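You operate a simulated robot arm through the tools that you are given. There is no shell and no other tool. Be economical: measure what you need, move in short steps, check, and stop when the job is done.

Carry out the task below with a simulated robot arm. There is one attempt and no reset: what you move stays moved.

TASK
Lift the cone off the flow table and crank 2 drops.
Fine: free the table and press reset once first; cone on the rubber mat.

The check looks at the end state, three seconds after you hand in, the way a careful person would. Anything else that was tipped, shoved, dropped, spilled or broken makes it a failure.

THE ROBOT
A 7-joint arm with a two-finger parallel gripper, fixed in place. Base frame: the origin is at the foot of the arm, x ahead of it, y to its left, z up; the work surface is at about z = 0. Units: mm, rad, N and s.
With the tool pointing down near the work surface it reaches from about 240 to 620 mm from the base axis. Its first joint turns from -1.152 to 1.152 rad. Payload 2.6 kg.
The TCP is the grasp point between the finger pads, 30 mm short of the fingertips. In the tool frame z runs along the fingers and y along their closing line. Largest opening 94 mm; finger width 28, thickness 10; the body of the gripper, 50 by 96 mm, starts 55 mm behind the TCP.
Orientation is that of the tool frame in the base frame, as a unit quaternion [w, x, y, z]. With the fingers straight down and closing along the base's y, the tool's x points along the base's -x, its y along +y and its z along -z.

THE INTERFACE
- The arm moves only by the tool servo_tool. Its argument "motion" is a list of rows, each an object of numbers (a shift or turn left out is 0, a gripper value left out holds the last): "tx", "ty", "tz": the shift along the tool's x, y, z in mm; "wx", "wy", "wz": the turn, a rotation vector about the tool's x, y, z in degrees. In form: [{"tx": .., "ty": .., "tz": .., "wx": .., "wy": .., "wz": ..}, ...]. A call has 1 to 12 rows; each row shifts and turns the commanded pose from where the row before left it, along the tool's axes as they then stand. "grip" is the closure, from 0 (fully open) to 1 (shut), set as the call begins (left out, the last holds). Each row takes 0.2 s and may step no farther than 50 mm and 0.15 rad from the row before; otherwise, or with a gripper value out of range, the whole call is refused. A pose out of reach is approached as far as the arm can. The call stops where the force on the tool passes 40 N (or 10 N more than at its start, if that is more) or the arm is blocked; 0.2 s more then pass. The fingers move at their own pace (about 72 mm/s each) and stop on an object; they squeeze with about 43 N. The grip force told is the motor's: it shows also when the fingers shut on nothing. Time passes only in rows, and 0.2 s behind the last, so rows that do not move let the fingers close. It gives the time, the measured TCP pose, the force on the tool (base axes), the opening and the grip force at its end, in the units of the frame above (readings bear some noise), with the torque about the TCP (base axes, N m) and any sound that the robot's microphone picked up.
- Cameras (640 x 400 px; columns grow to the right, rows downward): "scene" is fixed at [24.6, 432.5, 571.9]; the picture's right is [-0.78, -0.62, 0.00], its down [-0.32, 0.41, -0.85] and it looks along [0.53, -0.67, -0.52] (base axes); focal length 311 px, centre (320, 200). "wrist" rides on the gripper at [76, 14, -103] in the tool frame; the picture's right is [-0.18, 0.98, 0.00], its down [-0.75, -0.14, -0.64] and it looks along [-0.63, -0.12, 0.77] (tool axes); focal length 243 px, centre (320, 200). There is no depth. A picture from a camera that has moved, and an enlarged one, comes with that camera's place and axes in the base frame and with its lens. The place of the scene camera against the robot may be out by one fixed shift of up to 18 mm in any direction.
- get_image(camera): a new picture of that camera. The clock stands still meanwhile.
- close_up(camera, box): a new picture of the part [left, top, right, bottom] of that camera's present view, enlarged. The clock stands still meanwhile.
- job_done(): hands the job in; it is judged then, once.

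Work in short steps. Places have to be worked out from the pictures, the camera data and where the tool is seen: move nearer, look again, correct. Check each grasp and each placing, and mend what went wrong. You have 120 turns and 84 pictures in all, those below and enlarged ones among them. Open the gripper and draw the arm clear of the work before you hand the job in, unless the task says otherwise; then end with one line.

The tools are called after "Emit:" by a JSON object that holds its "op" and its "data". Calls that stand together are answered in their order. servo_tool: Moves the arm, as the interface text tells. Its arguments: {"type":"object","properties":{"motion":{"type":"array"},"grip":{"type":"number"}},"required":["motion"]} The other tools are called the same way: get_image (camera) takes a picture; close_up (camera, box) takes an enlarged picture of a part of a camera's view; job_done () hands the job in.

At the start:

```text
clock: 0.0
position: [313.8, -100.6, 348.2]
ee_rot: [0.001, 0.0, 1.0, 0.001]
force: [0.0, -0.5, 0.3]
wrist_torque: [-0.01, -0.03, 0.01]
finger_gap: 93.9
grasp_force: 0.0
```

scene: 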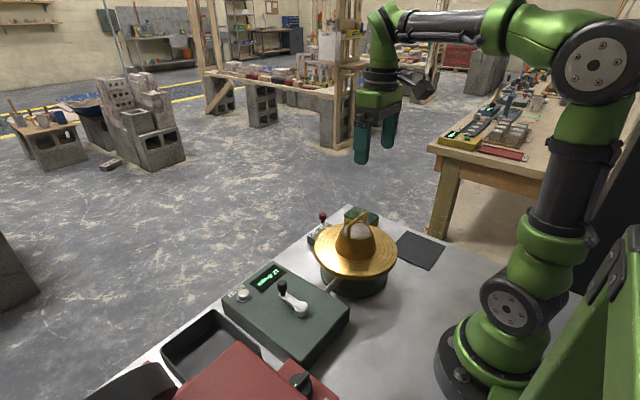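
wrist: 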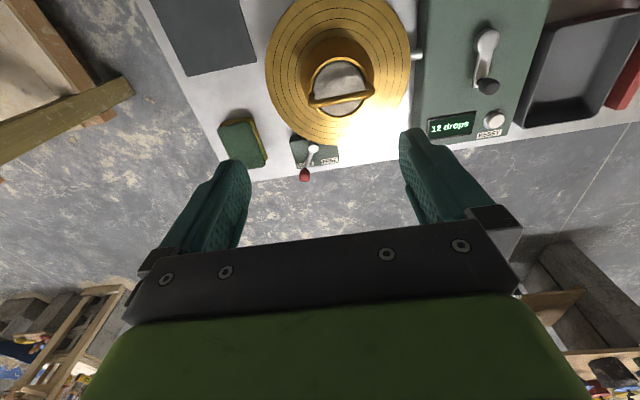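

I'll look closer at the table, the device and its controls before moving.

Emit:
{"op": "close_up", "data": {"camera": "scene", "box": [210, 190, 450, 340]}}

Emit:
{"op": "close_up", "data": {"camera": "wrist", "box": [200, 0, 560, 200]}}

```text
2.67 times, centred on (330, 265) of scene
camera zoom: at [24.6, 432.5, 571.9], right [-0.78, -0.62, 0.0], down [-0.32, 0.41, -0.85], along [0.53, -0.67, -0.52], focal length 829 px, centre (293, 27)
```

zoom: 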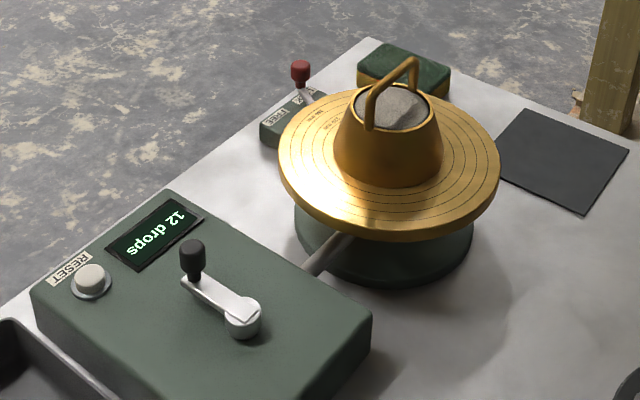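

```text
1.78 times, centred on (380, 100) of wrist
camera zoom: at [238.5, -86.6, 450.9], right [0.18, 0.98, 0.0], down [0.75, -0.14, 0.64], along [0.63, -0.12, -0.77], focal length 431 px, centre (213, 378)
```

zoom: 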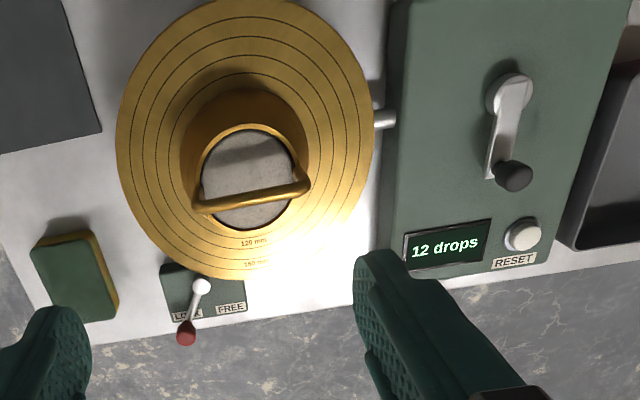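

I have rough places: disc centre near (317,-78), lever near (460,-145), and the crank box at +y. I'll shift the arm forward and left for a second viewpoint to fix the heights.

Emit:
{"op": "servo_tool", "data": {"motion": [{"tx": -25, "ty": 35}, {"tx": -25, "ty": 35}, {"tx": -20, "ty": 30}, {}]}}

Emit:
{"op": "get_image", "data": {"camera": "wrist"}}

```text
clock: 1.0
position: [385.0, -0.5, 346.8]
ee_rot: [0.0, 0.0, 1.0, 0.001]
force: [0.5, -0.9, -0.1]
wrist_torque: [0.01, -0.03, 0.01]
finger_gap: 94.2
grasp_force: 0.1
```

```text
79 pictures are left
camera wrist: at [308.7, 14.3, 450.5], right [0.18, 0.98, 0.0], down [0.75, -0.14, 0.64], along [0.63, -0.12, -0.77], focal length 243 px, centre (320, 200)
```

wrist: 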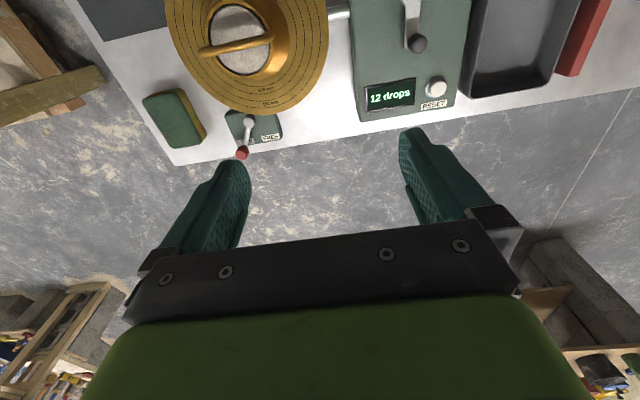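

The lever, reset and crank knob are all visible here too. I'll enlarge that part so I can triangulate them.

Emit:
{"op": "close_up", "data": {"camera": "wrist", "box": [160, 0, 480, 200]}}

```text
2.00 times, centred on (320, 100) of wrist
camera zoom: at [308.7, 14.3, 450.5], right [0.18, 0.98, 0.0], down [0.75, -0.14, 0.64], along [0.63, -0.12, -0.77], focal length 485 px, centre (320, 400)
```

zoom: 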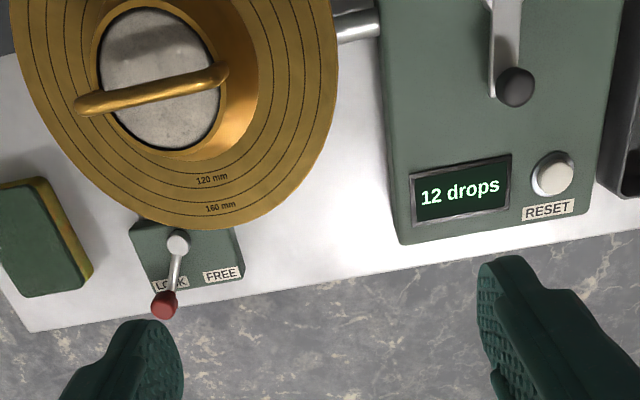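

From triangulation:

| Feature | x | y | z |
|---|---|---|---|
| Lever knob | 495 | -165 | 64 |
| Lever pivot | 452 | -140 | 38 |
| Reset button | 443 | 167 | 56 |
| Crank knob | 373 | 123 | 95 |
| Crank hub | 321 | 118 | – |

I'll close the fingers and go to the -y side of the lever, well above it, then look.

Emit:
{"op": "servo_tool", "data": {"motion": [{"tx": -28, "ty": -40}, {"tx": -28, "ty": -40}, {"tx": -28, "ty": -40}, {"tx": -28, "ty": -40}, {"ty": -38, "tz": 30}, {"tz": 45}, {"tz": 45}, {"tz": 45}, {}], "grip": 1}}

Emit:
{"op": "get_image", "data": {"camera": "wrist"}}

Emit:
{"op": "close_up", "data": {"camera": "scene", "box": [270, 150, 430, 250]}}

```text
clock: 3.0
position: [496.3, -198.7, 183.2]
ee_rot: [0.0, -0.001, 1.0, 0.0]
force: [-0.3, 0.0, -0.4]
wrist_torque: [0.0, 0.03, 0.01]
finger_gap: 0.0
grasp_force: 32.6
```

```text
77 pictures are left
camera wrist: at [420.5, -184.0, 286.3], right [0.18, 0.98, 0.0], down [0.75, -0.14, 0.64], along [0.63, -0.12, -0.77], focal length 243 px, centre (320, 200)
```

wrist: 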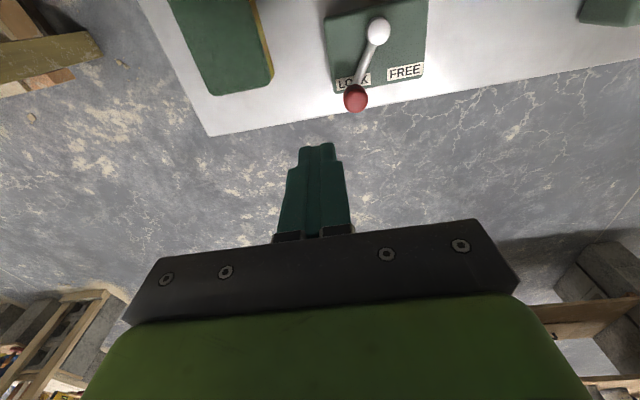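

```text
4.00 times, centred on (350, 200) of scene
camera zoom: at [24.6, 432.5, 571.9], right [-0.78, -0.62, 0.0], down [-0.32, 0.41, -0.85], along [0.53, -0.67, -0.52], focal length 1244 px, centre (200, 200)
```

zoom: 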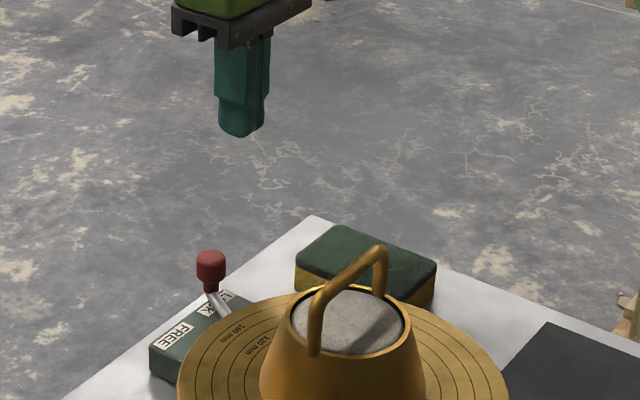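

The three views agree: knob at (494,-166), FREE label at y≈-114. I'll descend beside the knob and push it +y in small steps.

Emit:
{"op": "servo_tool", "data": {"motion": [{"tz": 40}, {"tz": 40}, {"tz": 25}, {}, {"ty": 10}, {"ty": 10}, {"ty": 10}, {"ty": 10}, {"ty": 8}, {}]}}

Emit:
{"op": "get_image", "data": {"camera": "wrist"}}

```text
clock: 5.2
position: [495.9, -150.1, 77.3]
ee_rot: [-0.001, 0.0, 1.0, 0.0]
force: [0.3, 0.0, -0.4]
wrist_torque: [-0.04, -0.02, 0.03]
finger_gap: 0.1
grasp_force: 33.4
```

```text
75 pictures are left
camera wrist: at [420.6, -135.8, 180.8], right [0.18, 0.98, 0.0], down [0.75, -0.14, 0.64], along [0.63, -0.12, -0.77], focal length 243 px, centre (320, 200)
```

wrist: 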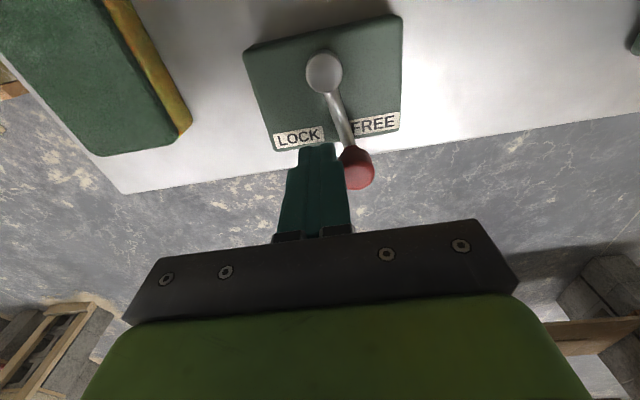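

The lever swings freely with the push and is a bit past the middle. I'll keep pushing toward FREE.

Emit:
{"op": "servo_tool", "data": {"motion": [{"ty": 6}, {"ty": 6}, {"ty": 6}, {}]}}

Emit:
{"op": "get_image", "data": {"camera": "wrist"}}

```text
clock: 6.2
position: [497.6, -133.4, 77.7]
ee_rot: [0.001, 0.0, 1.0, -0.001]
force: [1.1, -4.4, -0.5]
wrist_torque: [-0.15, -0.04, -0.03]
finger_gap: 0.0
grasp_force: 33.2
```

```text
74 pictures are left
camera wrist: at [420.5, -118.7, 180.7], right [0.18, 0.98, 0.0], down [0.75, -0.14, 0.64], along [0.63, -0.12, -0.77], focal length 243 px, centre (320, 200)
```

wrist: 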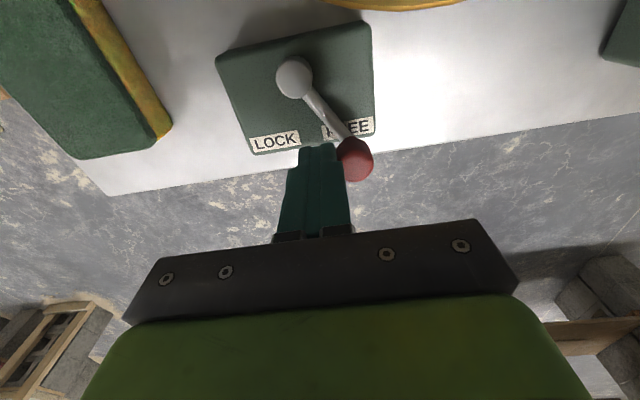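

A resisting force of about 4 N has appeared, which may be the end stop. I'll nudge a little more to confirm.

Emit:
{"op": "servo_tool", "data": {"motion": [{"ty": 2}, {"ty": 1}, {}]}}

```text
clock: 7.0
position: [497.1, -132.4, 77.7]
ee_rot: [0.001, 0.001, 1.0, -0.003]
force: [3.9, -19.9, -4.3]
wrist_torque: [-0.62, -0.14, -0.02]
finger_gap: 0.2
grasp_force: 32.8
```

The force jumped to 20 N, so the lever is against its FREE stop. I'll back off, rise and travel above the reset button.

Emit:
{"op": "servo_tool", "data": {"motion": [{"ty": -15}, {"tz": -45}, {"tz": -45}, {"tz": -40}, {"tx": 10, "ty": 45}, {"tx": 10, "ty": 45}, {"tx": 10, "ty": 45}, {"tx": 10, "ty": 45}, {"tx": 10, "ty": 45}, {"tx": 5, "ty": 45}, {"ty": 41}, {}]}}

Emit:
{"op": "get_image", "data": {"camera": "wrist"}}

Emit:
{"op": "close_up", "data": {"camera": "scene", "box": [210, 190, 450, 340]}}

```text
clock: 9.6
position: [439.5, 165.5, 207.4]
ee_rot: [0.001, 0.0, 1.0, 0.0]
force: [0.0, 0.6, -1.5]
wrist_torque: [-0.01, 0.01, -0.01]
finger_gap: 0.1
grasp_force: 33.4
```

```text
73 pictures are left
camera wrist: at [364.0, 180.0, 311.4], right [0.18, 0.98, 0.0], down [0.75, -0.14, 0.64], along [0.63, -0.12, -0.77], focal length 243 px, centre (320, 200)
```

wrist: 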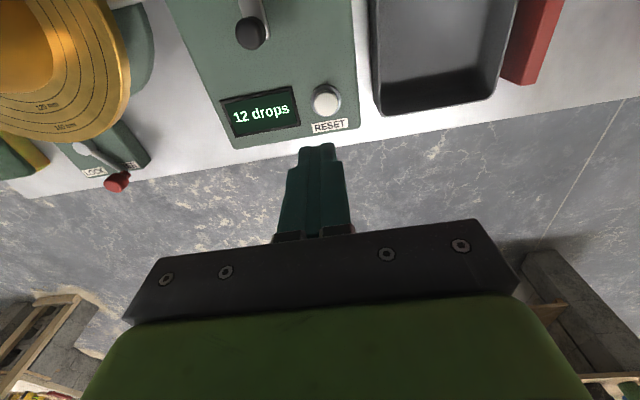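

```text
2.67 times, centred on (330, 265) of scene
camera zoom: at [24.6, 432.6, 571.9], right [-0.78, -0.62, 0.0], down [-0.32, 0.41, -0.85], along [0.53, -0.67, -0.52], focal length 829 px, centre (293, 27)
```

zoom: 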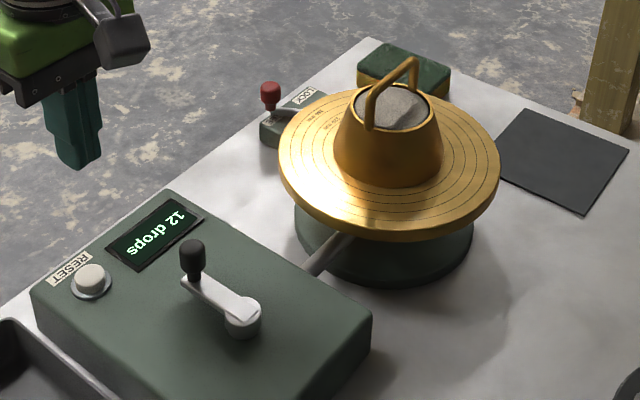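

The lever sits at FREE. The button is at about (443.5,169), so I'll centre over it and come down to just above its top at z≈57.

Emit:
{"op": "servo_tool", "data": {"motion": [{"tx": -4, "ty": 3.5, "tz": 30}, {"tz": 40}, {"tz": 37}, {"tz": 4}, {}]}}

Emit:
{"op": "get_image", "data": {"camera": "wrist"}}

Emit:
{"op": "close_up", "data": {"camera": "scene", "box": [200, 230, 320, 305]}}

```text
clock: 10.8
position: [445.6, 169.3, 96.5]
ee_rot: [0.0, 0.0, 1.0, -0.001]
force: [0.4, -0.3, 0.4]
wrist_torque: [0.01, -0.01, 0.01]
finger_gap: 0.0
grasp_force: 33.2
```

```text
71 pictures are left
camera wrist: at [369.1, 184.3, 199.5], right [0.18, 0.98, 0.0], down [0.75, -0.14, 0.64], along [0.63, -0.12, -0.77], focal length 243 px, centre (320, 200)
```

wrist: 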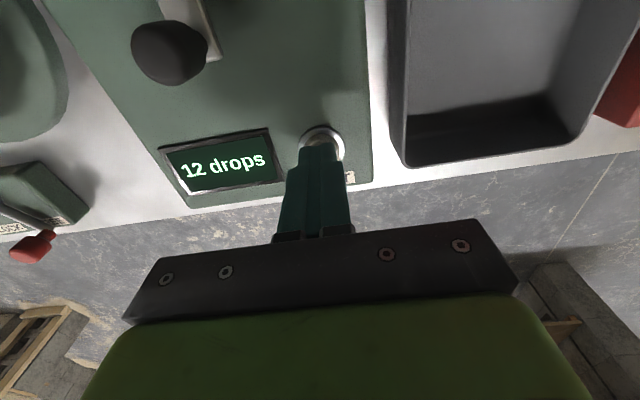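

```text
5.33 times, centred on (260, 268) of scene
camera zoom: at [24.6, 432.5, 571.9], right [-0.78, -0.62, 0.0], down [-0.32, 0.41, -0.85], along [0.53, -0.67, -0.52], focal length 1658 px, centre (640, -160)
```

zoom: 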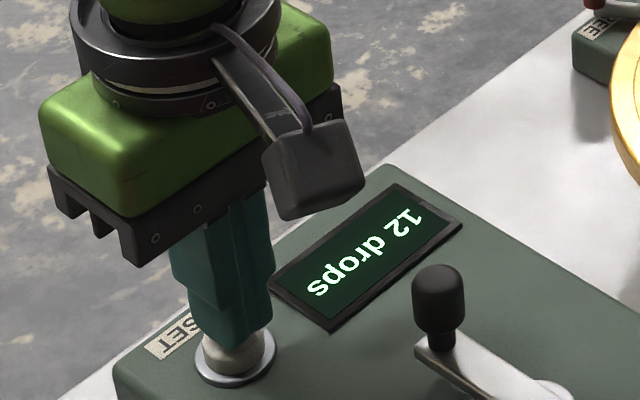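

The fingertip is right above the button. I'll press with one steady downward move.

Emit:
{"op": "servo_tool", "data": {"motion": [{"tz": 3}, {"tz": 3}, {"tz": 3}, {"tz": 2}]}}

Emit:
{"op": "get_image", "data": {"camera": "wrist"}}

```text
clock: 11.8
position: [445.8, 170.5, 86.4]
ee_rot: [0.001, -0.001, 1.0, -0.001]
force: [-3.3, -1.4, 8.6]
wrist_torque: [-0.05, 0.07, 0.01]
finger_gap: 0.0
grasp_force: 32.9
heard: click
```

```text
69 pictures are left
camera wrist: at [369.3, 184.3, 189.5], right [0.18, 0.98, 0.0], down [0.75, -0.14, 0.64], along [0.63, -0.12, -0.77], focal length 243 px, centre (320, 200)
```

wrist: 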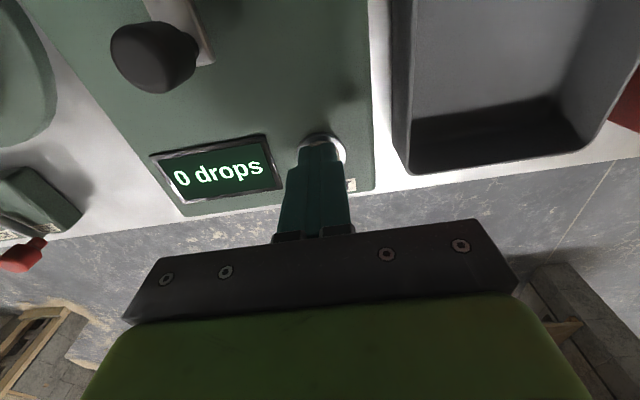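

A click was heard and the counter reads 0. I'll rise, open, and move above the cone.

Emit:
{"op": "servo_tool", "data": {"motion": [{"tz": -45}, {"tz": -45}, {"tz": -45}, {"tz": -45}, {"tz": -35}, {"tx": 20, "ty": -40}, {"tx": 20, "ty": -40}, {"tx": 20, "ty": -40}, {"tx": 20, "ty": -40}, {"tx": 20, "ty": -40}, {"tx": 16, "ty": -45}, {}], "grip": 0.3}}

Emit:
{"op": "servo_tool", "data": {"motion": [{"wz": 8.2}, {"wz": 8.2}, {"wz": 8.2}, {"wz": 8.2}, {"wz": 8.2}, {"wz": 8.2}, {"wz": 8.2}, {"wz": 8.2}, {"wz": 8.2}, {"wz": 8.2}, {"wz": 8}, {}]}}

Emit:
{"op": "get_image", "data": {"camera": "wrist"}}

Emit:
{"op": "get_image", "data": {"camera": "scene"}}

```text
clock: 14.4
position: [328.8, -76.8, 300.7]
ee_rot: [0.0, -0.001, 1.0, 0.001]
force: [-0.3, -0.3, -0.6]
wrist_torque: [-0.01, 0.02, 0.0]
finger_gap: 65.6
grasp_force: 0.1
```

```text
clock: 17.0
position: [328.5, -75.3, 300.1]
ee_rot: [0.001, 0.708, 0.706, 0.001]
force: [0.7, 0.0, -1.1]
wrist_torque: [0.0, 0.01, 0.02]
finger_gap: 65.7
grasp_force: 0.0
```

```text
68 pictures are left
camera wrist: at [343.9, 1.0, 403.8], right [0.98, -0.19, 0.0], down [-0.14, -0.75, 0.64], along [-0.12, -0.63, -0.77], focal length 243 px, centre (320, 200)
```

wrist: 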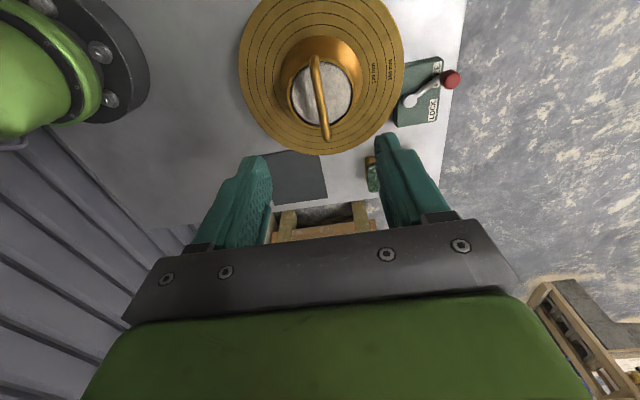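

```text
67 pictures are left
```

scene: 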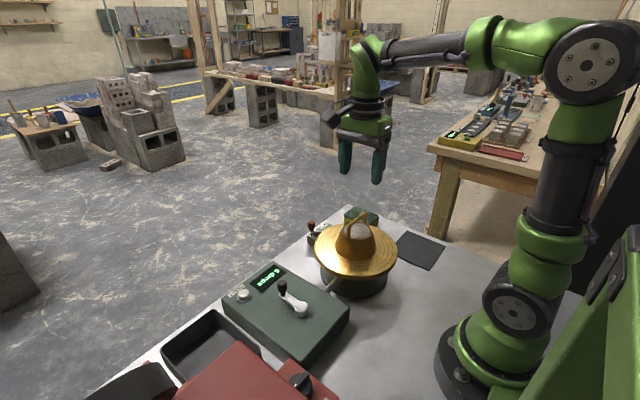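

The bar runs nearly along y at x≈331, with its top around z≈170 and the cone rim about 20–30 mm below. I'll narrow the opening a bit, come down partway and look again to refine the height.

Emit:
{"op": "servo_tool", "data": {"motion": [{"ty": 2, "tz": 40}, {"tz": 30}, {"tz": 10}, {}], "grip": 0.5}}

Emit:
{"op": "get_image", "data": {"camera": "wrist"}}

Emit:
{"op": "close_up", "data": {"camera": "scene", "box": [300, 180, 412, 250]}}

```text
clock: 18.0
position: [331.5, -76.9, 221.5]
ee_rot: [0.0, 0.707, 0.707, 0.0]
force: [-0.9, -0.8, 0.6]
wrist_torque: [-0.03, -0.03, -0.03]
finger_gap: 46.7
grasp_force: 0.0
```

```text
66 pictures are left
camera wrist: at [346.3, 0.6, 323.4], right [0.98, -0.18, 0.0], down [-0.14, -0.75, 0.64], along [-0.12, -0.63, -0.77], focal length 243 px, centre (320, 200)
```

wrist: 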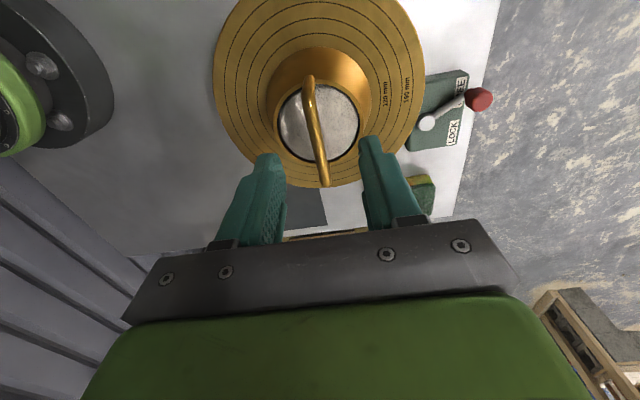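

```text
5.71 times, centred on (356, 215) of scene
camera zoom: at [24.6, 432.5, 571.9], right [-0.78, -0.62, 0.0], down [-0.32, 0.41, -0.85], along [0.53, -0.67, -0.52], focal length 1776 px, centre (114, 114)
```

zoom: 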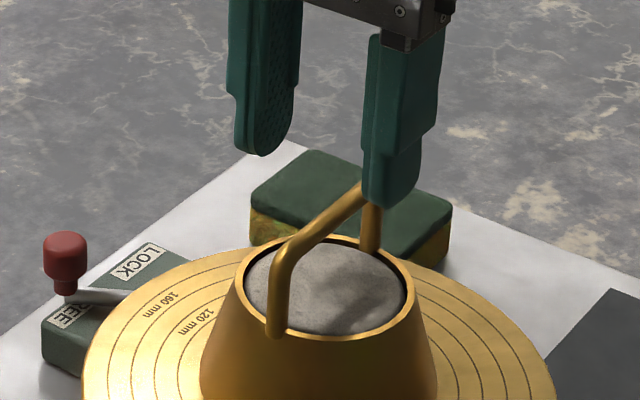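

By scaling from the visible fingertips (z≈191), the bar sits at z≈173 and the rim at about 144–150. I'll turn about 3° to square up with the bar and descend to TCP z≈187, keeping the tips clear of the mortar, then close.

Emit:
{"op": "servo_tool", "data": {"motion": [{"wz": 3, "tz": 12}, {"tz": 12}, {"tz": 10}, {}]}}

Emit:
{"op": "close_up", "data": {"camera": "scene", "box": [300, 180, 412, 250]}}

Emit:
{"op": "close_up", "data": {"camera": "wrist", "box": [200, 50, 440, 200]}}

```text
clock: 19.0
position: [331.8, -75.6, 185.2]
ee_rot: [0.0, 0.726, 0.688, 0.0]
force: [0.1, 0.3, 1.2]
wrist_torque: [0.04, 0.04, -0.02]
finger_gap: 46.6
grasp_force: 0.1
```

```text
5.71 times, centred on (356, 215) of scene
camera zoom: at [24.6, 432.5, 571.9], right [-0.78, -0.62, 0.0], down [-0.32, 0.41, -0.85], along [0.53, -0.67, -0.52], focal length 1776 px, centre (114, 114)
```

zoom: 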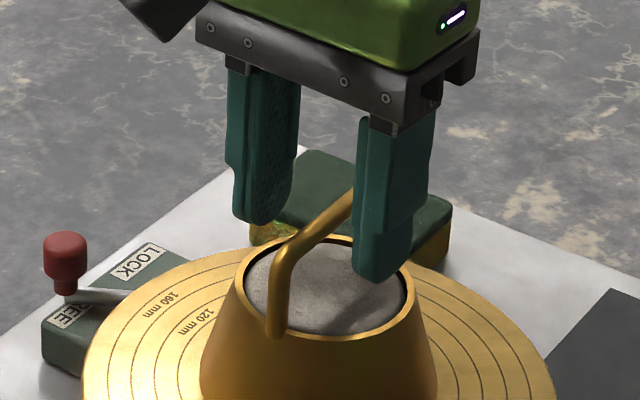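

```text
2.67 times, centred on (320, 125) of wrist
camera zoom: at [350.0, 0.0, 289.5], right [0.97, -0.23, 0.0], down [-0.18, -0.75, 0.64], along [-0.15, -0.62, -0.77], focal length 647 px, centre (320, 400)
```

zoom: 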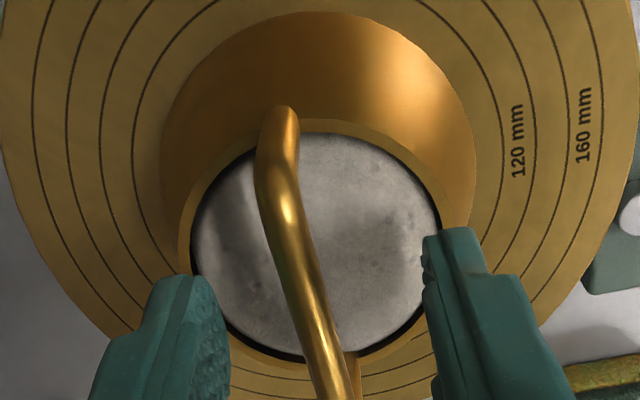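

The bar is centred between the fingers to within about 1 mm, and the tips are some 14 mm below it and clear of the mortar. Closing now.

Emit:
{"op": "servo_tool", "data": {"motion": [{}, {}, {}, {}], "grip": 1}}

Emit:
{"op": "close_up", "data": {"camera": "scene", "box": [300, 180, 412, 250]}}

```text
clock: 20.0
position: [331.7, -74.7, 185.7]
ee_rot: [0.0, 0.725, 0.689, 0.0]
force: [0.6, 0.4, -0.1]
wrist_torque: [-0.07, -0.03, 0.0]
finger_gap: 8.1
grasp_force: 42.7
```

```text
5.71 times, centred on (356, 215) of scene
camera zoom: at [24.6, 432.5, 571.9], right [-0.78, -0.62, 0.0], down [-0.32, 0.41, -0.85], along [0.53, -0.67, -0.52], focal length 1776 px, centre (114, 114)
```

zoom: 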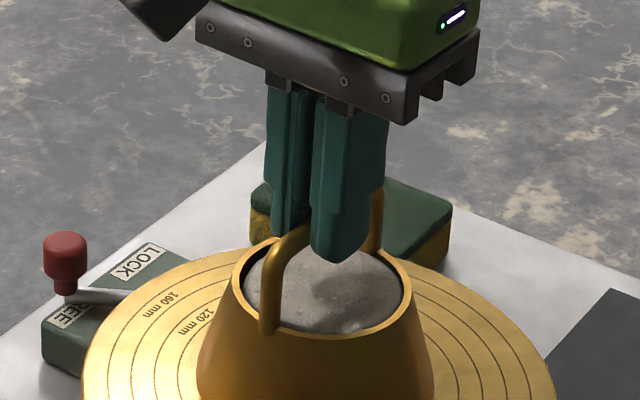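

The bar is gripped (8 mm gap, 43 N). I'll lift straight up in gentle steps so the mortar stays undisturbed.

Emit:
{"op": "servo_tool", "data": {"motion": [{"tz": -5}, {"tz": -8}, {"tz": -10}, {"tz": -12}, {"tz": -15}, {"tz": -20}, {"tz": -20}, {"tz": -20}, {}]}}

Emit:
{"op": "get_image", "data": {"camera": "scene"}}

Emit:
{"op": "get_image", "data": {"camera": "wrist"}}

```text
clock: 22.0
position: [333.1, -75.2, 295.9]
ee_rot: [0.0, 0.724, 0.689, 0.0]
force: [-0.7, -0.4, -3.4]
wrist_torque: [0.02, 0.0, 0.02]
finger_gap: 8.4
grasp_force: 42.1
```

```text
61 pictures are left
```

scene: 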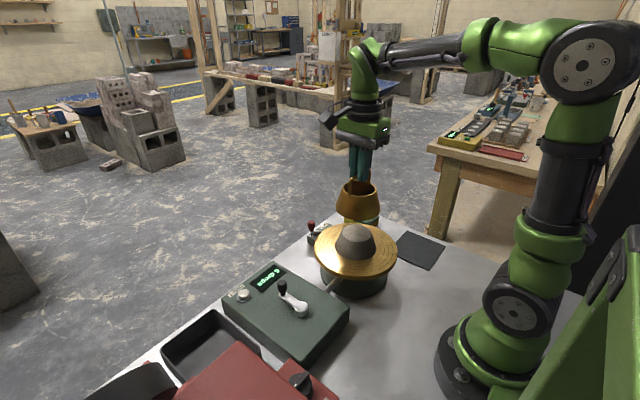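

```text
60 pictures are left
camera wrist: at [350.4, -0.3, 399.7], right [0.97, -0.23, 0.0], down [-0.18, -0.75, 0.64], along [-0.15, -0.62, -0.77], focal length 243 px, centre (320, 200)
```

wrist: 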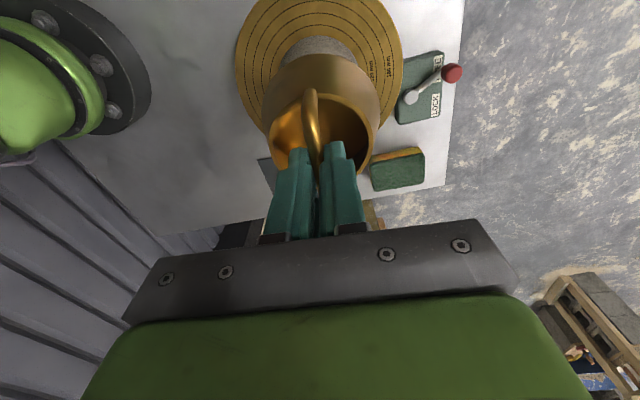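

The cone came off cleanly and the mortar stayed on the table. Now I'll carry it high toward the mat, to a spot where the wrist camera can see the mat beyond the cone.

Emit:
{"op": "servo_tool", "data": {"motion": [{"tx": -15}, {"tx": -30, "ty": -3}, {"tx": -36, "ty": -4}, {"tx": -36, "ty": -4}, {"tx": -36, "ty": -4}, {"tx": -36, "ty": -4}, {"tx": -25, "ty": -3}, {"tx": -12}, {}]}}

Emit:
{"op": "get_image", "data": {"camera": "wrist"}}

Emit:
{"op": "get_image", "data": {"camera": "scene"}}

```text
clock: 24.0
position: [298.6, -300.7, 297.0]
ee_rot: [0.0, 0.725, 0.688, 0.0]
force: [0.0, 0.3, -2.4]
wrist_torque: [-0.03, 0.01, -0.01]
finger_gap: 7.9
grasp_force: 42.4
```

```text
59 pictures are left
camera wrist: at [316.4, -225.5, 399.9], right [0.97, -0.23, 0.0], down [-0.18, -0.75, 0.64], along [-0.15, -0.62, -0.77], focal length 243 px, centre (320, 200)
```

wrist: 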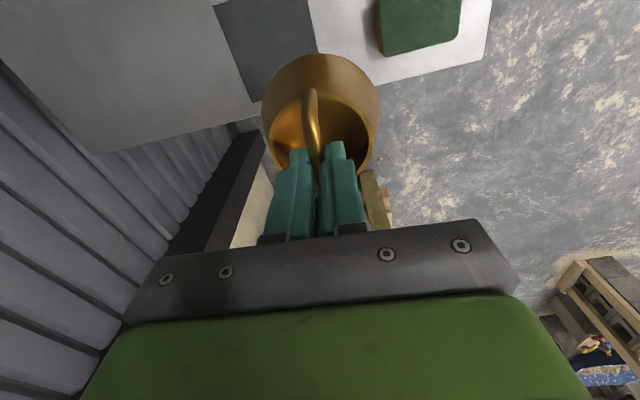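

```text
58 pictures are left
```

scene: 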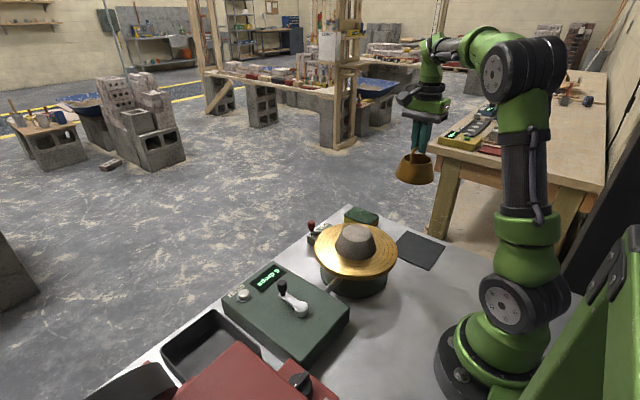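

From this view the mat spans x≈181–303 and y≈-200 to -326, so its centre is about (241,-264). I'll move there and go down to roughly 30 mm above it, then look.

Emit:
{"op": "servo_tool", "data": {"motion": [{"tx": 11, "ty": -20}, {"tx": 11, "ty": -20}, {"tx": 11, "ty": -19}, {"tz": 30}, {"tz": 40}, {"tz": 40}, {"tz": 35}, {"tz": 22}, {}]}}

Emit:
{"op": "get_image", "data": {"camera": "wrist"}}

Emit:
{"op": "close_up", "data": {"camera": "scene", "box": [330, 180, 490, 280]}}

```text
clock: 26.0
position: [240.6, -263.8, 129.7]
ee_rot: [0.0, 0.725, 0.689, 0.0]
force: [-0.3, -0.2, -2.7]
wrist_torque: [0.01, 0.0, -0.01]
finger_gap: 8.1
grasp_force: 42.4
```

```text
57 pictures are left
camera wrist: at [259.0, -188.2, 232.2], right [0.97, -0.23, 0.0], down [-0.18, -0.75, 0.64], along [-0.15, -0.62, -0.77], focal length 243 px, centre (320, 200)
```

wrist: 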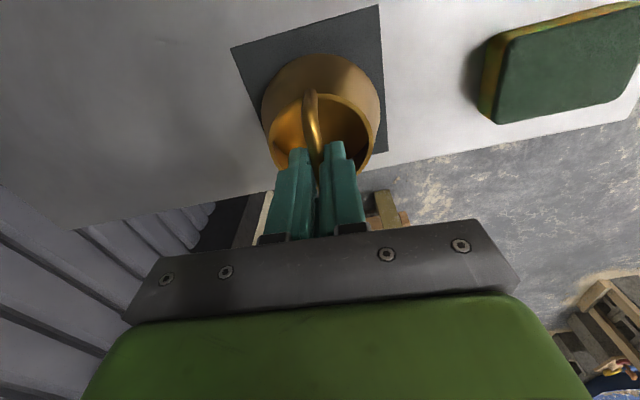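

```text
4.00 times, centred on (410, 230) of scene
camera zoom: at [24.7, 432.5, 571.9], right [-0.78, -0.62, 0.0], down [-0.32, 0.41, -0.85], along [0.53, -0.67, -0.52], focal length 1244 px, centre (-40, 80)
```

zoom: 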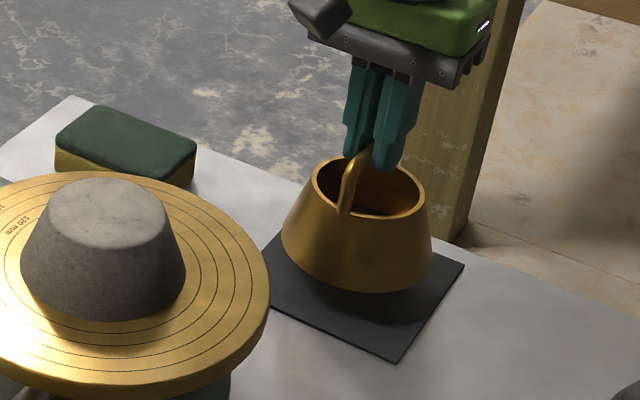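

The corners again put the mat centre at (240.5,-262), and the cone is over it. I'll lower it slowly until it makes contact.

Emit:
{"op": "servo_tool", "data": {"motion": [{"tz": 10}, {"tz": 8}, {"tz": 5}, {"tz": 3}, {}]}}

Emit:
{"op": "close_up", "data": {"camera": "scene", "box": [330, 180, 490, 280]}}

```text
clock: 27.2
position: [240.5, -264.6, 104.4]
ee_rot: [0.001, 0.726, 0.688, 0.001]
force: [-6.4, 8.6, 22.4]
wrist_torque: [-0.03, 0.12, -0.02]
finger_gap: 8.0
grasp_force: 42.3
```

```text
4.00 times, centred on (410, 230) of scene
camera zoom: at [24.6, 432.6, 571.8], right [-0.78, -0.62, 0.0], down [-0.32, 0.41, -0.85], along [0.53, -0.67, -0.52], focal length 1244 px, centre (-40, 80)
```

zoom: 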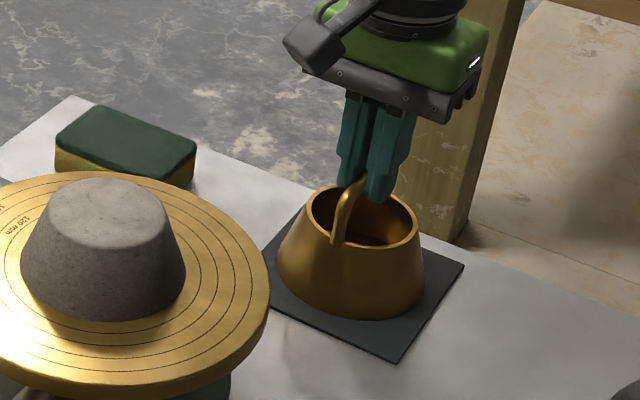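

The cone is on the mat with 22 N of contact. I'll relieve the press by a millimetre, open partway, and check before withdrawing.

Emit:
{"op": "servo_tool", "data": {"motion": [{"tz": -1}, {}]}}

Emit:
{"op": "servo_tool", "data": {"motion": [{}, {}, {}], "grip": 0.6}}

Emit:
{"op": "servo_tool", "data": {"motion": [{"tz": -10}, {"tz": -15}, {"tz": -30}, {"tz": -45}, {"tz": -45}, {"tz": -45}, {}]}}

Emit:
{"op": "close_up", "data": {"camera": "scene", "box": [210, 180, 490, 355]}}

Emit:
{"op": "get_image", "data": {"camera": "wrist"}}

```text
clock: 27.8
position: [240.9, -264.5, 104.9]
ee_rot: [0.0, 0.725, 0.689, 0.0]
force: [1.9, 1.2, 4.8]
wrist_torque: [0.1, -0.07, -0.11]
finger_gap: 8.3
grasp_force: 42.6
```

```text
clock: 28.6
position: [240.7, -265.5, 105.0]
ee_rot: [0.0, 0.725, 0.688, 0.0]
force: [0.0, 0.4, -0.3]
wrist_torque: [0.0, 0.02, 0.0]
finger_gap: 37.5
grasp_force: 0.1
```

```text
clock: 30.2
position: [239.5, -263.8, 294.3]
ee_rot: [0.0, 0.725, 0.689, 0.0]
force: [0.4, -0.5, 0.4]
wrist_torque: [-0.02, -0.02, 0.03]
finger_gap: 37.5
grasp_force: 0.1
```

```text
2.29 times, centred on (350, 268) of scene
camera zoom: at [24.6, 432.5, 571.9], right [-0.78, -0.62, 0.0], down [-0.32, 0.41, -0.85], along [0.53, -0.67, -0.52], focal length 711 px, centre (251, 46)
```

zoom: 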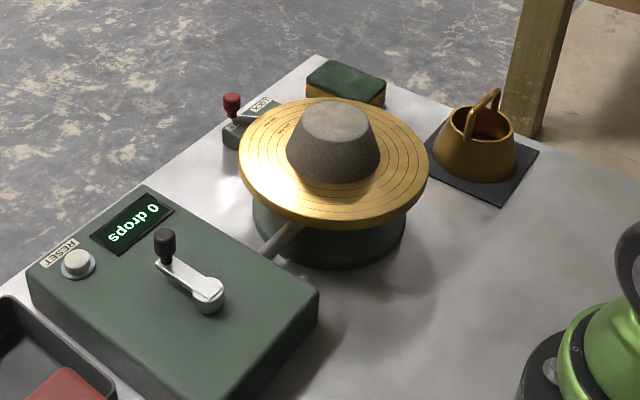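

```text
53 pictures are left
camera wrist: at [258.4, -187.8, 398.1], right [0.97, -0.23, 0.0], down [-0.18, -0.75, 0.64], along [-0.15, -0.62, -0.77], focal length 243 px, centre (320, 200)
```

wrist: 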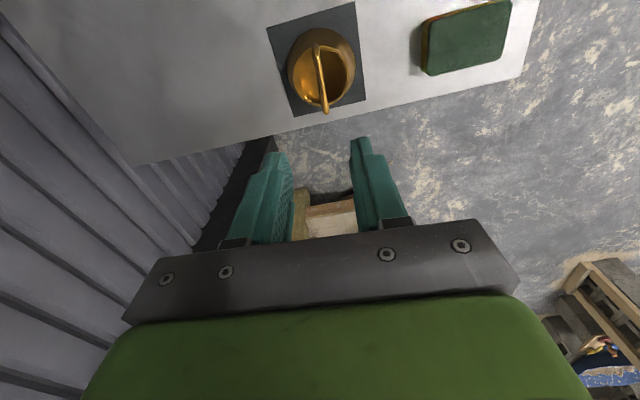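

The cone stands centred on the mat and the mortar is intact. I'll move to the crank knob near (373,123) and turn the tool back to the normal orientation.

Emit:
{"op": "servo_tool", "data": {"motion": [{"tx": 43.7, "ty": 12.7}, {"tx": 43.7, "ty": 12.7}, {"tx": 43.7, "ty": 12.7}, {"tx": 43.7, "ty": 12.7}, {"tx": 43.7, "ty": 12.7}, {"tx": 43.7, "ty": 12.7}, {"tx": 43.7, "ty": 12.7}, {"tx": 43.7, "ty": 12.7}, {"tx": 43.7, "ty": 12.7}, {}]}}

Emit:
{"op": "servo_tool", "data": {"motion": [{"wz": -7.75}, {"wz": -7.75}, {"wz": -7.75}, {"wz": -7.75}, {"wz": -7.75}, {"wz": -7.75}, {"wz": -7.75}, {"wz": -7.75}, {"wz": -7.75}, {"wz": -7.75}, {"wz": -7.75}, {"wz": -7.75}]}}

Emit:
{"op": "get_image", "data": {"camera": "wrist"}}

```text
clock: 32.4
position: [375.4, 123.9, 294.9]
ee_rot: [0.0, 0.726, 0.688, 0.0]
force: [0.9, 0.2, -0.2]
wrist_torque: [0.06, 0.02, 0.03]
finger_gap: 37.6
grasp_force: 0.1
```

```text
clock: 35.0
position: [375.5, 123.4, 295.1]
ee_rot: [0.0, -0.002, 1.0, -0.001]
force: [-0.4, 0.7, 0.1]
wrist_torque: [-0.02, -0.02, 0.0]
finger_gap: 37.6
grasp_force: 0.0
```

```text
52 pictures are left
camera wrist: at [298.8, 137.1, 397.8], right [0.18, 0.98, 0.0], down [0.75, -0.14, 0.64], along [0.63, -0.12, -0.77], focal length 243 px, centre (320, 200)
```

wrist: 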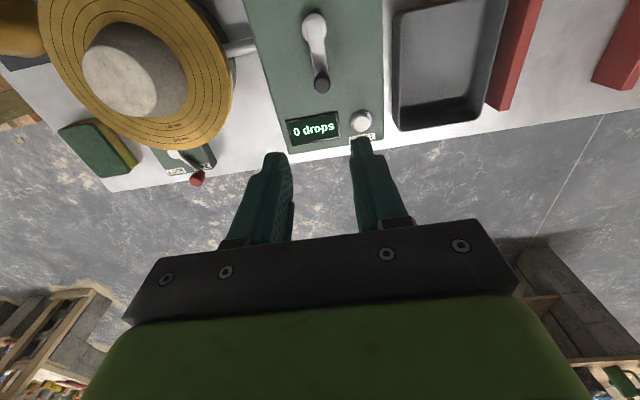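

I'll take close-ups of the crank from both cameras to check for a direction mark and fix the knob's height.

Emit:
{"op": "close_up", "data": {"camera": "wrist", "box": [230, 0, 410, 150]}}

Emit:
{"op": "close_up", "data": {"camera": "scene", "box": [220, 240, 360, 340]}}

```text
2.67 times, centred on (320, 75) of wrist
camera zoom: at [298.8, 137.1, 397.8], right [0.18, 0.98, 0.0], down [0.75, -0.14, 0.64], along [0.63, -0.12, -0.77], focal length 647 px, centre (320, 533)
```

zoom: 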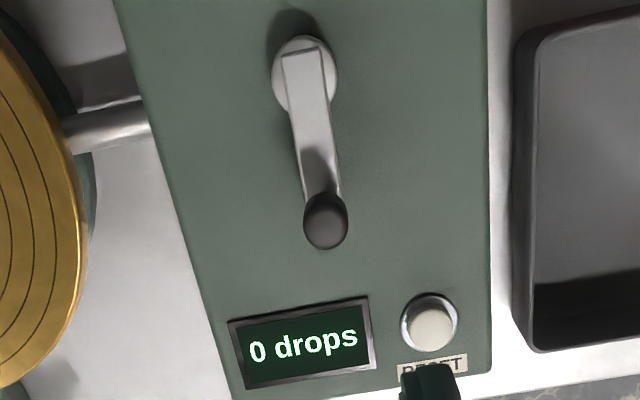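

```text
4.00 times, centred on (290, 290) of scene
camera zoom: at [24.6, 432.5, 571.9], right [-0.78, -0.62, 0.0], down [-0.32, 0.41, -0.85], along [0.53, -0.67, -0.52], focal length 1244 px, centre (440, -160)
```

zoom: 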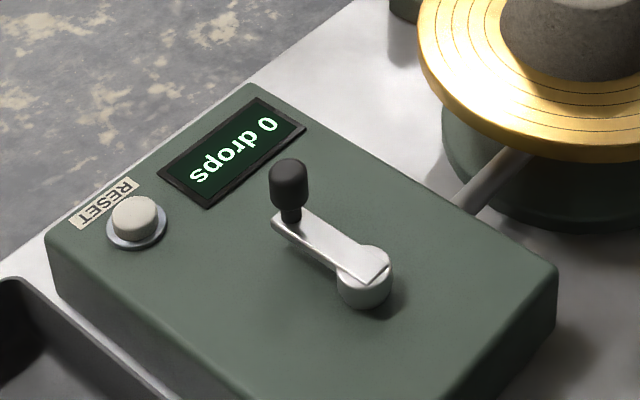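

There's no direction mark. I put the knob at about (373.7,124) and the hub at about (322,123), so the radius is about 51 mm. I'll descend around the knob with the fingers open, stopping partway to check.

Emit:
{"op": "servo_tool", "data": {"motion": [{"tx": 1.8, "ty": 0.6, "tz": 45}, {"tz": 45}, {"tz": 45}, {"tz": 32}, {}]}}

Emit:
{"op": "close_up", "data": {"camera": "scene", "box": [220, 240, 360, 340]}}

Emit:
{"op": "get_image", "data": {"camera": "wrist"}}

```text
clock: 36.2
position: [372.5, 123.5, 126.8]
ee_rot: [0.0, 0.0, 1.0, 0.001]
force: [-1.1, 0.7, 0.1]
wrist_torque: [0.0, 0.01, 0.04]
finger_gap: 37.9
grasp_force: 0.1
```

```text
4.00 times, centred on (290, 290) of scene
camera zoom: at [24.6, 432.5, 571.9], right [-0.78, -0.62, 0.0], down [-0.32, 0.41, -0.85], along [0.53, -0.67, -0.52], focal length 1244 px, centre (440, -160)
```

zoom: 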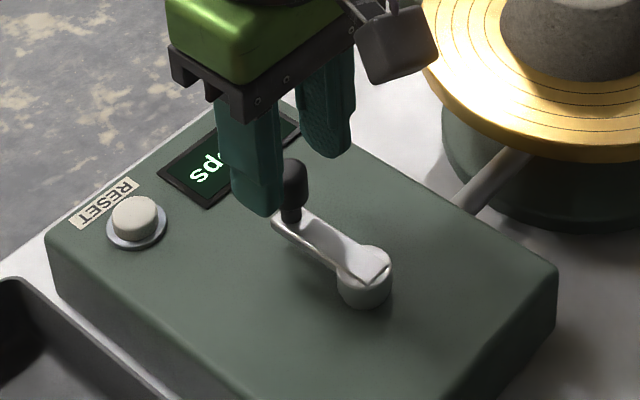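

```text
48 pictures are left
camera wrist: at [296.8, 137.9, 230.0], right [0.18, 0.98, 0.0], down [0.75, -0.14, 0.64], along [0.63, -0.12, -0.77], focal length 243 px, centre (320, 200)
```

wrist: 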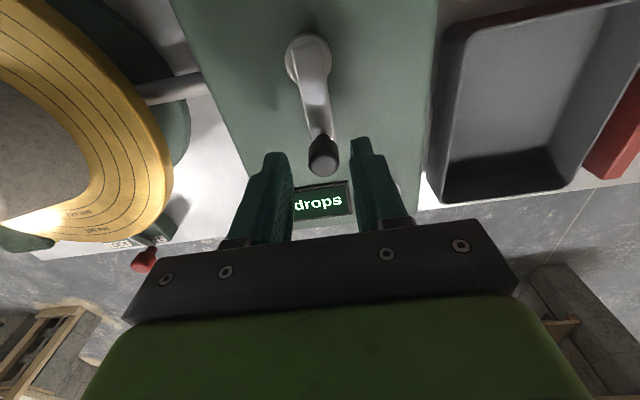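

The knob spans z≈82–111 and the fingers straddle it centrally. I'll go down 12 mm and grip it.

Emit:
{"op": "servo_tool", "data": {"motion": [{"tz": 8, "ty": 1}, {"tz": 4}, {}]}}

Emit:
{"op": "servo_tool", "data": {"motion": [{}, {}, {}], "grip": 1}}

Emit:
{"op": "get_image", "data": {"camera": "wrist"}}

Emit:
{"op": "close_up", "data": {"camera": "scene", "box": [220, 240, 360, 340]}}

```text
clock: 37.0
position: [373.3, 124.4, 115.6]
ee_rot: [0.0, 0.0, 1.0, 0.001]
force: [0.3, -0.4, -0.4]
wrist_torque: [0.0, 0.02, 0.0]
finger_gap: 37.2
grasp_force: 0.0
```

```text
clock: 37.8
position: [372.1, 123.4, 115.1]
ee_rot: [0.0, -0.001, 1.0, 0.0]
force: [1.3, 1.0, -3.5]
wrist_torque: [0.03, -0.11, -0.04]
finger_gap: 19.3
grasp_force: 44.5
```

```text
47 pictures are left
camera wrist: at [297.0, 139.0, 218.6], right [0.18, 0.98, 0.0], down [0.75, -0.14, 0.64], along [0.63, -0.12, -0.77], focal length 243 px, centre (320, 200)
```

wrist: 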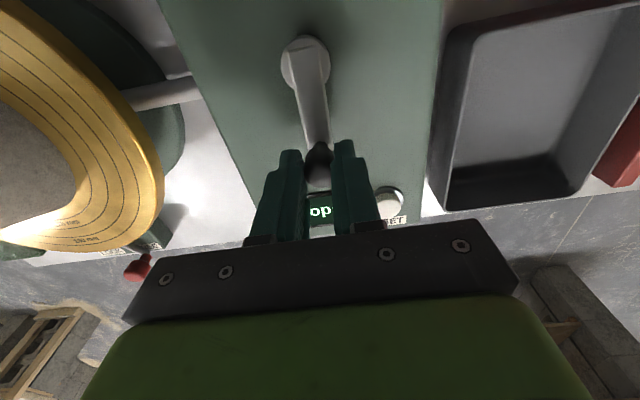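

```text
4.00 times, centred on (290, 290) of scene
camera zoom: at [24.7, 432.5, 571.9], right [-0.78, -0.62, 0.0], down [-0.32, 0.41, -0.85], along [0.53, -0.67, -0.52], focal length 1244 px, centre (440, -160)
```

zoom: 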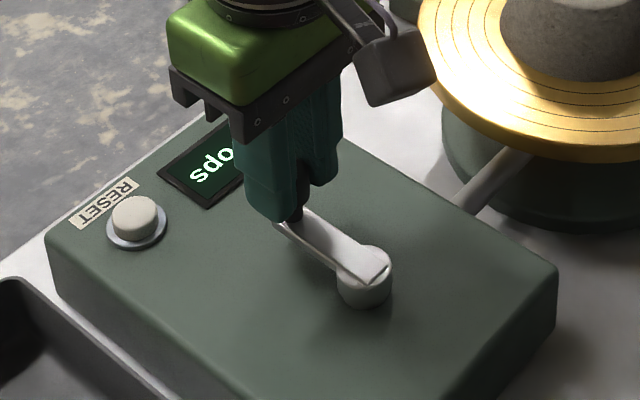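

The knob is firmly gripped (19 mm gap). I'll crank clockwise as seen from above, first only 30°, to feel the direction and radius.

Emit:
{"op": "servo_tool", "data": {"motion": [{"tx": 0.4, "ty": -6.5}, {"tx": 1.3, "ty": -6.4}, {"tx": 2.1, "ty": -6.2}, {"tx": 2.9, "ty": -5.9}, {}]}}

Emit:
{"op": "get_image", "data": {"camera": "wrist"}}

```text
clock: 39.0
position: [367.4, 100.0, 116.1]
ee_rot: [0.0, -0.001, 1.0, 0.001]
force: [0.7, 11.8, 4.0]
wrist_torque: [0.29, -0.59, -0.34]
finger_gap: 19.3
grasp_force: 44.6
```

```text
45 pictures are left
camera wrist: at [291.0, 114.4, 219.4], right [0.18, 0.98, 0.0], down [0.75, -0.14, 0.64], along [0.63, -0.12, -0.77], focal length 243 px, centre (320, 200)
```

wrist: 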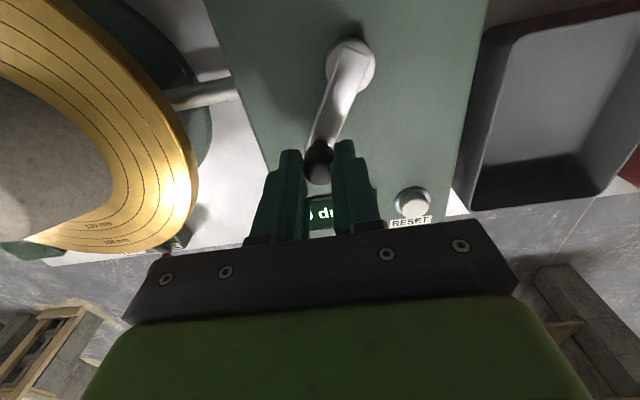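

The crank follows with about 12 N of resistance along its path. I'll continue to 90°.

Emit:
{"op": "servo_tool", "data": {"motion": [{"tx": 3.63, "ty": -5.44}, {"tx": 4.31, "ty": -4.92}, {"tx": 4.92, "ty": -4.31}, {"tx": 5.44, "ty": -3.63}, {"tx": 5.87, "ty": -2.89}, {"tx": 6.19, "ty": -2.1}, {"tx": 6.41, "ty": -1.28}, {"tx": 6.53, "ty": -0.43}]}}

Emit:
{"op": "get_image", "data": {"camera": "wrist"}}

Emit:
{"op": "close_up", "data": {"camera": "scene", "box": [220, 200, 420, 340]}}

```text
clock: 40.8
position: [323.6, 75.2, 115.0]
ee_rot: [0.002, 0.0, 1.0, 0.001]
force: [6.8, 18.4, 4.8]
wrist_torque: [0.57, -0.16, -0.24]
finger_gap: 19.1
grasp_force: 45.0
```

```text
44 pictures are left
camera wrist: at [247.1, 89.6, 219.1], right [0.18, 0.98, 0.0], down [0.75, -0.14, 0.64], along [0.63, -0.12, -0.77], focal length 243 px, centre (320, 200)
```

wrist: 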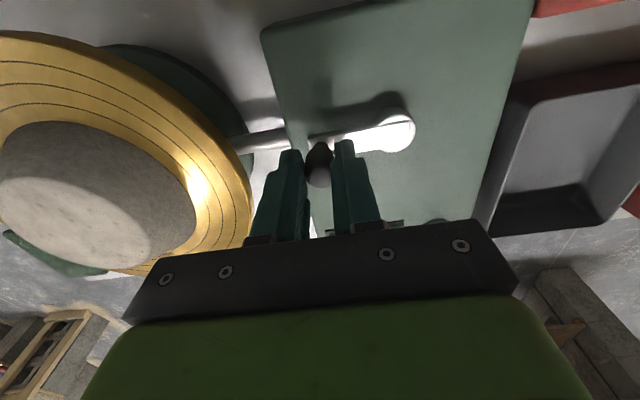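

```text
2.86 times, centred on (320, 270) of scene
camera zoom: at [24.6, 432.5, 571.9], right [-0.78, -0.62, 0.0], down [-0.32, 0.41, -0.85], along [0.53, -0.67, -0.52], focal length 888 px, centre (320, 0)
```

zoom: 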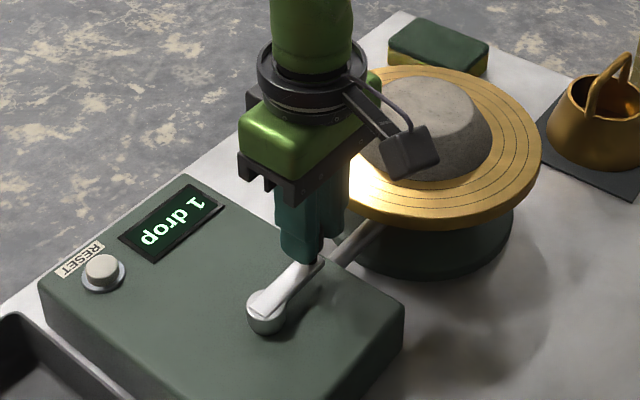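

The counter already shows "1 drop" after a quarter turn, so the cam tripped on the way. There's an 18 N pull toward the hub, so the true radius is a bit smaller, about 48 mm. I'll correct for that and go on 45° at a time, watching the counter.

Emit:
{"op": "servo_tool", "data": {"motion": [{"tx": 6.27, "ty": 2.0}, {"tx": 6.16, "ty": 1.63}, {"tx": 5.95, "ty": 2.02}, {"tx": 5.63, "ty": 2.78}, {"tx": 5.22, "ty": 3.49}, {"tx": 4.72, "ty": 4.14}]}}

Emit:
{"op": "close_up", "data": {"camera": "scene", "box": [220, 200, 420, 340]}}

```text
clock: 42.1
position: [291.4, 82.6, 114.9]
ee_rot: [-0.003, 0.003, 1.0, -0.004]
force: [-1.3, -2.2, 0.9]
wrist_torque: [-0.05, -0.18, 0.15]
finger_gap: 19.4
grasp_force: 45.0
stopped in row 6: the force on the tool passed its limit at 42 N (the readings are from after the stop); the commanded pose is now the measured one
```

```text
2.86 times, centred on (320, 270) of scene
camera zoom: at [24.6, 432.6, 571.9], right [-0.78, -0.62, 0.0], down [-0.32, 0.41, -0.85], along [0.53, -0.67, -0.52], focal length 888 px, centre (320, 0)
```

zoom: 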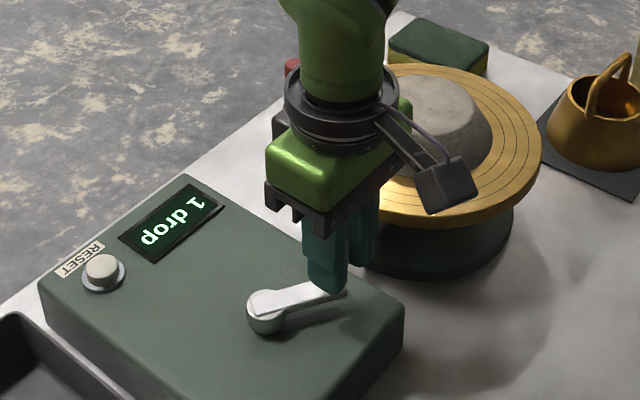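

The force limit stopped the move near 127°. I'll look at how the knob sits in the grip.

Emit:
{"op": "get_image", "data": {"camera": "wrist"}}

Emit:
{"op": "close_up", "data": {"camera": "scene", "box": [280, 250, 376, 310]}}

```text
41 pictures are left
camera wrist: at [216.9, 98.9, 218.3], right [0.19, 0.98, -0.01], down [0.76, -0.14, 0.64], along [0.63, -0.13, -0.77], focal length 243 px, centre (320, 200)
```

wrist: 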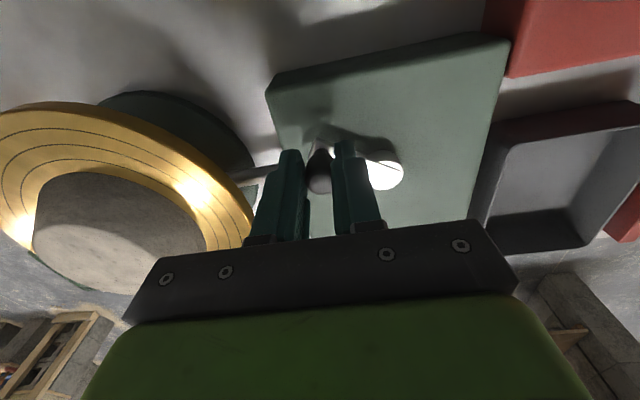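

```text
6.67 times, centred on (328, 280) of scene
camera zoom: at [24.6, 432.6, 571.9], right [-0.78, -0.62, 0.0], down [-0.32, 0.41, -0.85], along [0.53, -0.67, -0.52], focal length 2072 px, centre (267, -333)
```

zoom: 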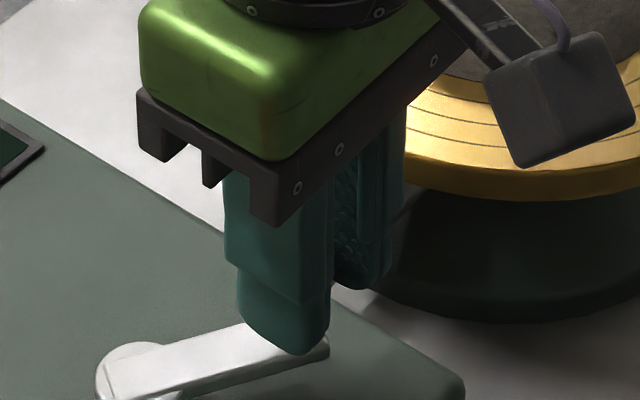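

The knob is still held but has slipped about 6 mm along the pads; the hub fits at (322,125) with r≈49 and the crank is at about 120°. I'll open a little, recentre on the knob, and regrip.

Emit:
{"op": "servo_tool", "data": {"motion": [{}, {}], "grip": 0.65}}

Emit:
{"op": "get_image", "data": {"camera": "wrist"}}

```text
clock: 42.7
position: [292.3, 83.4, 115.0]
ee_rot: [-0.004, 0.004, 1.0, -0.003]
force: [0.6, 0.5, 0.1]
wrist_torque: [0.02, 0.03, 0.0]
finger_gap: 32.8
grasp_force: 0.0
```

```text
39 pictures are left
camera wrist: at [217.0, 99.1, 218.3], right [0.19, 0.98, -0.01], down [0.76, -0.14, 0.64], along [0.63, -0.13, -0.77], focal length 243 px, centre (320, 200)
```

wrist: 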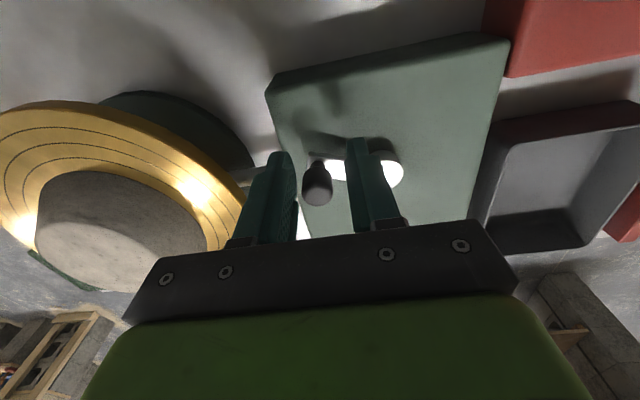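

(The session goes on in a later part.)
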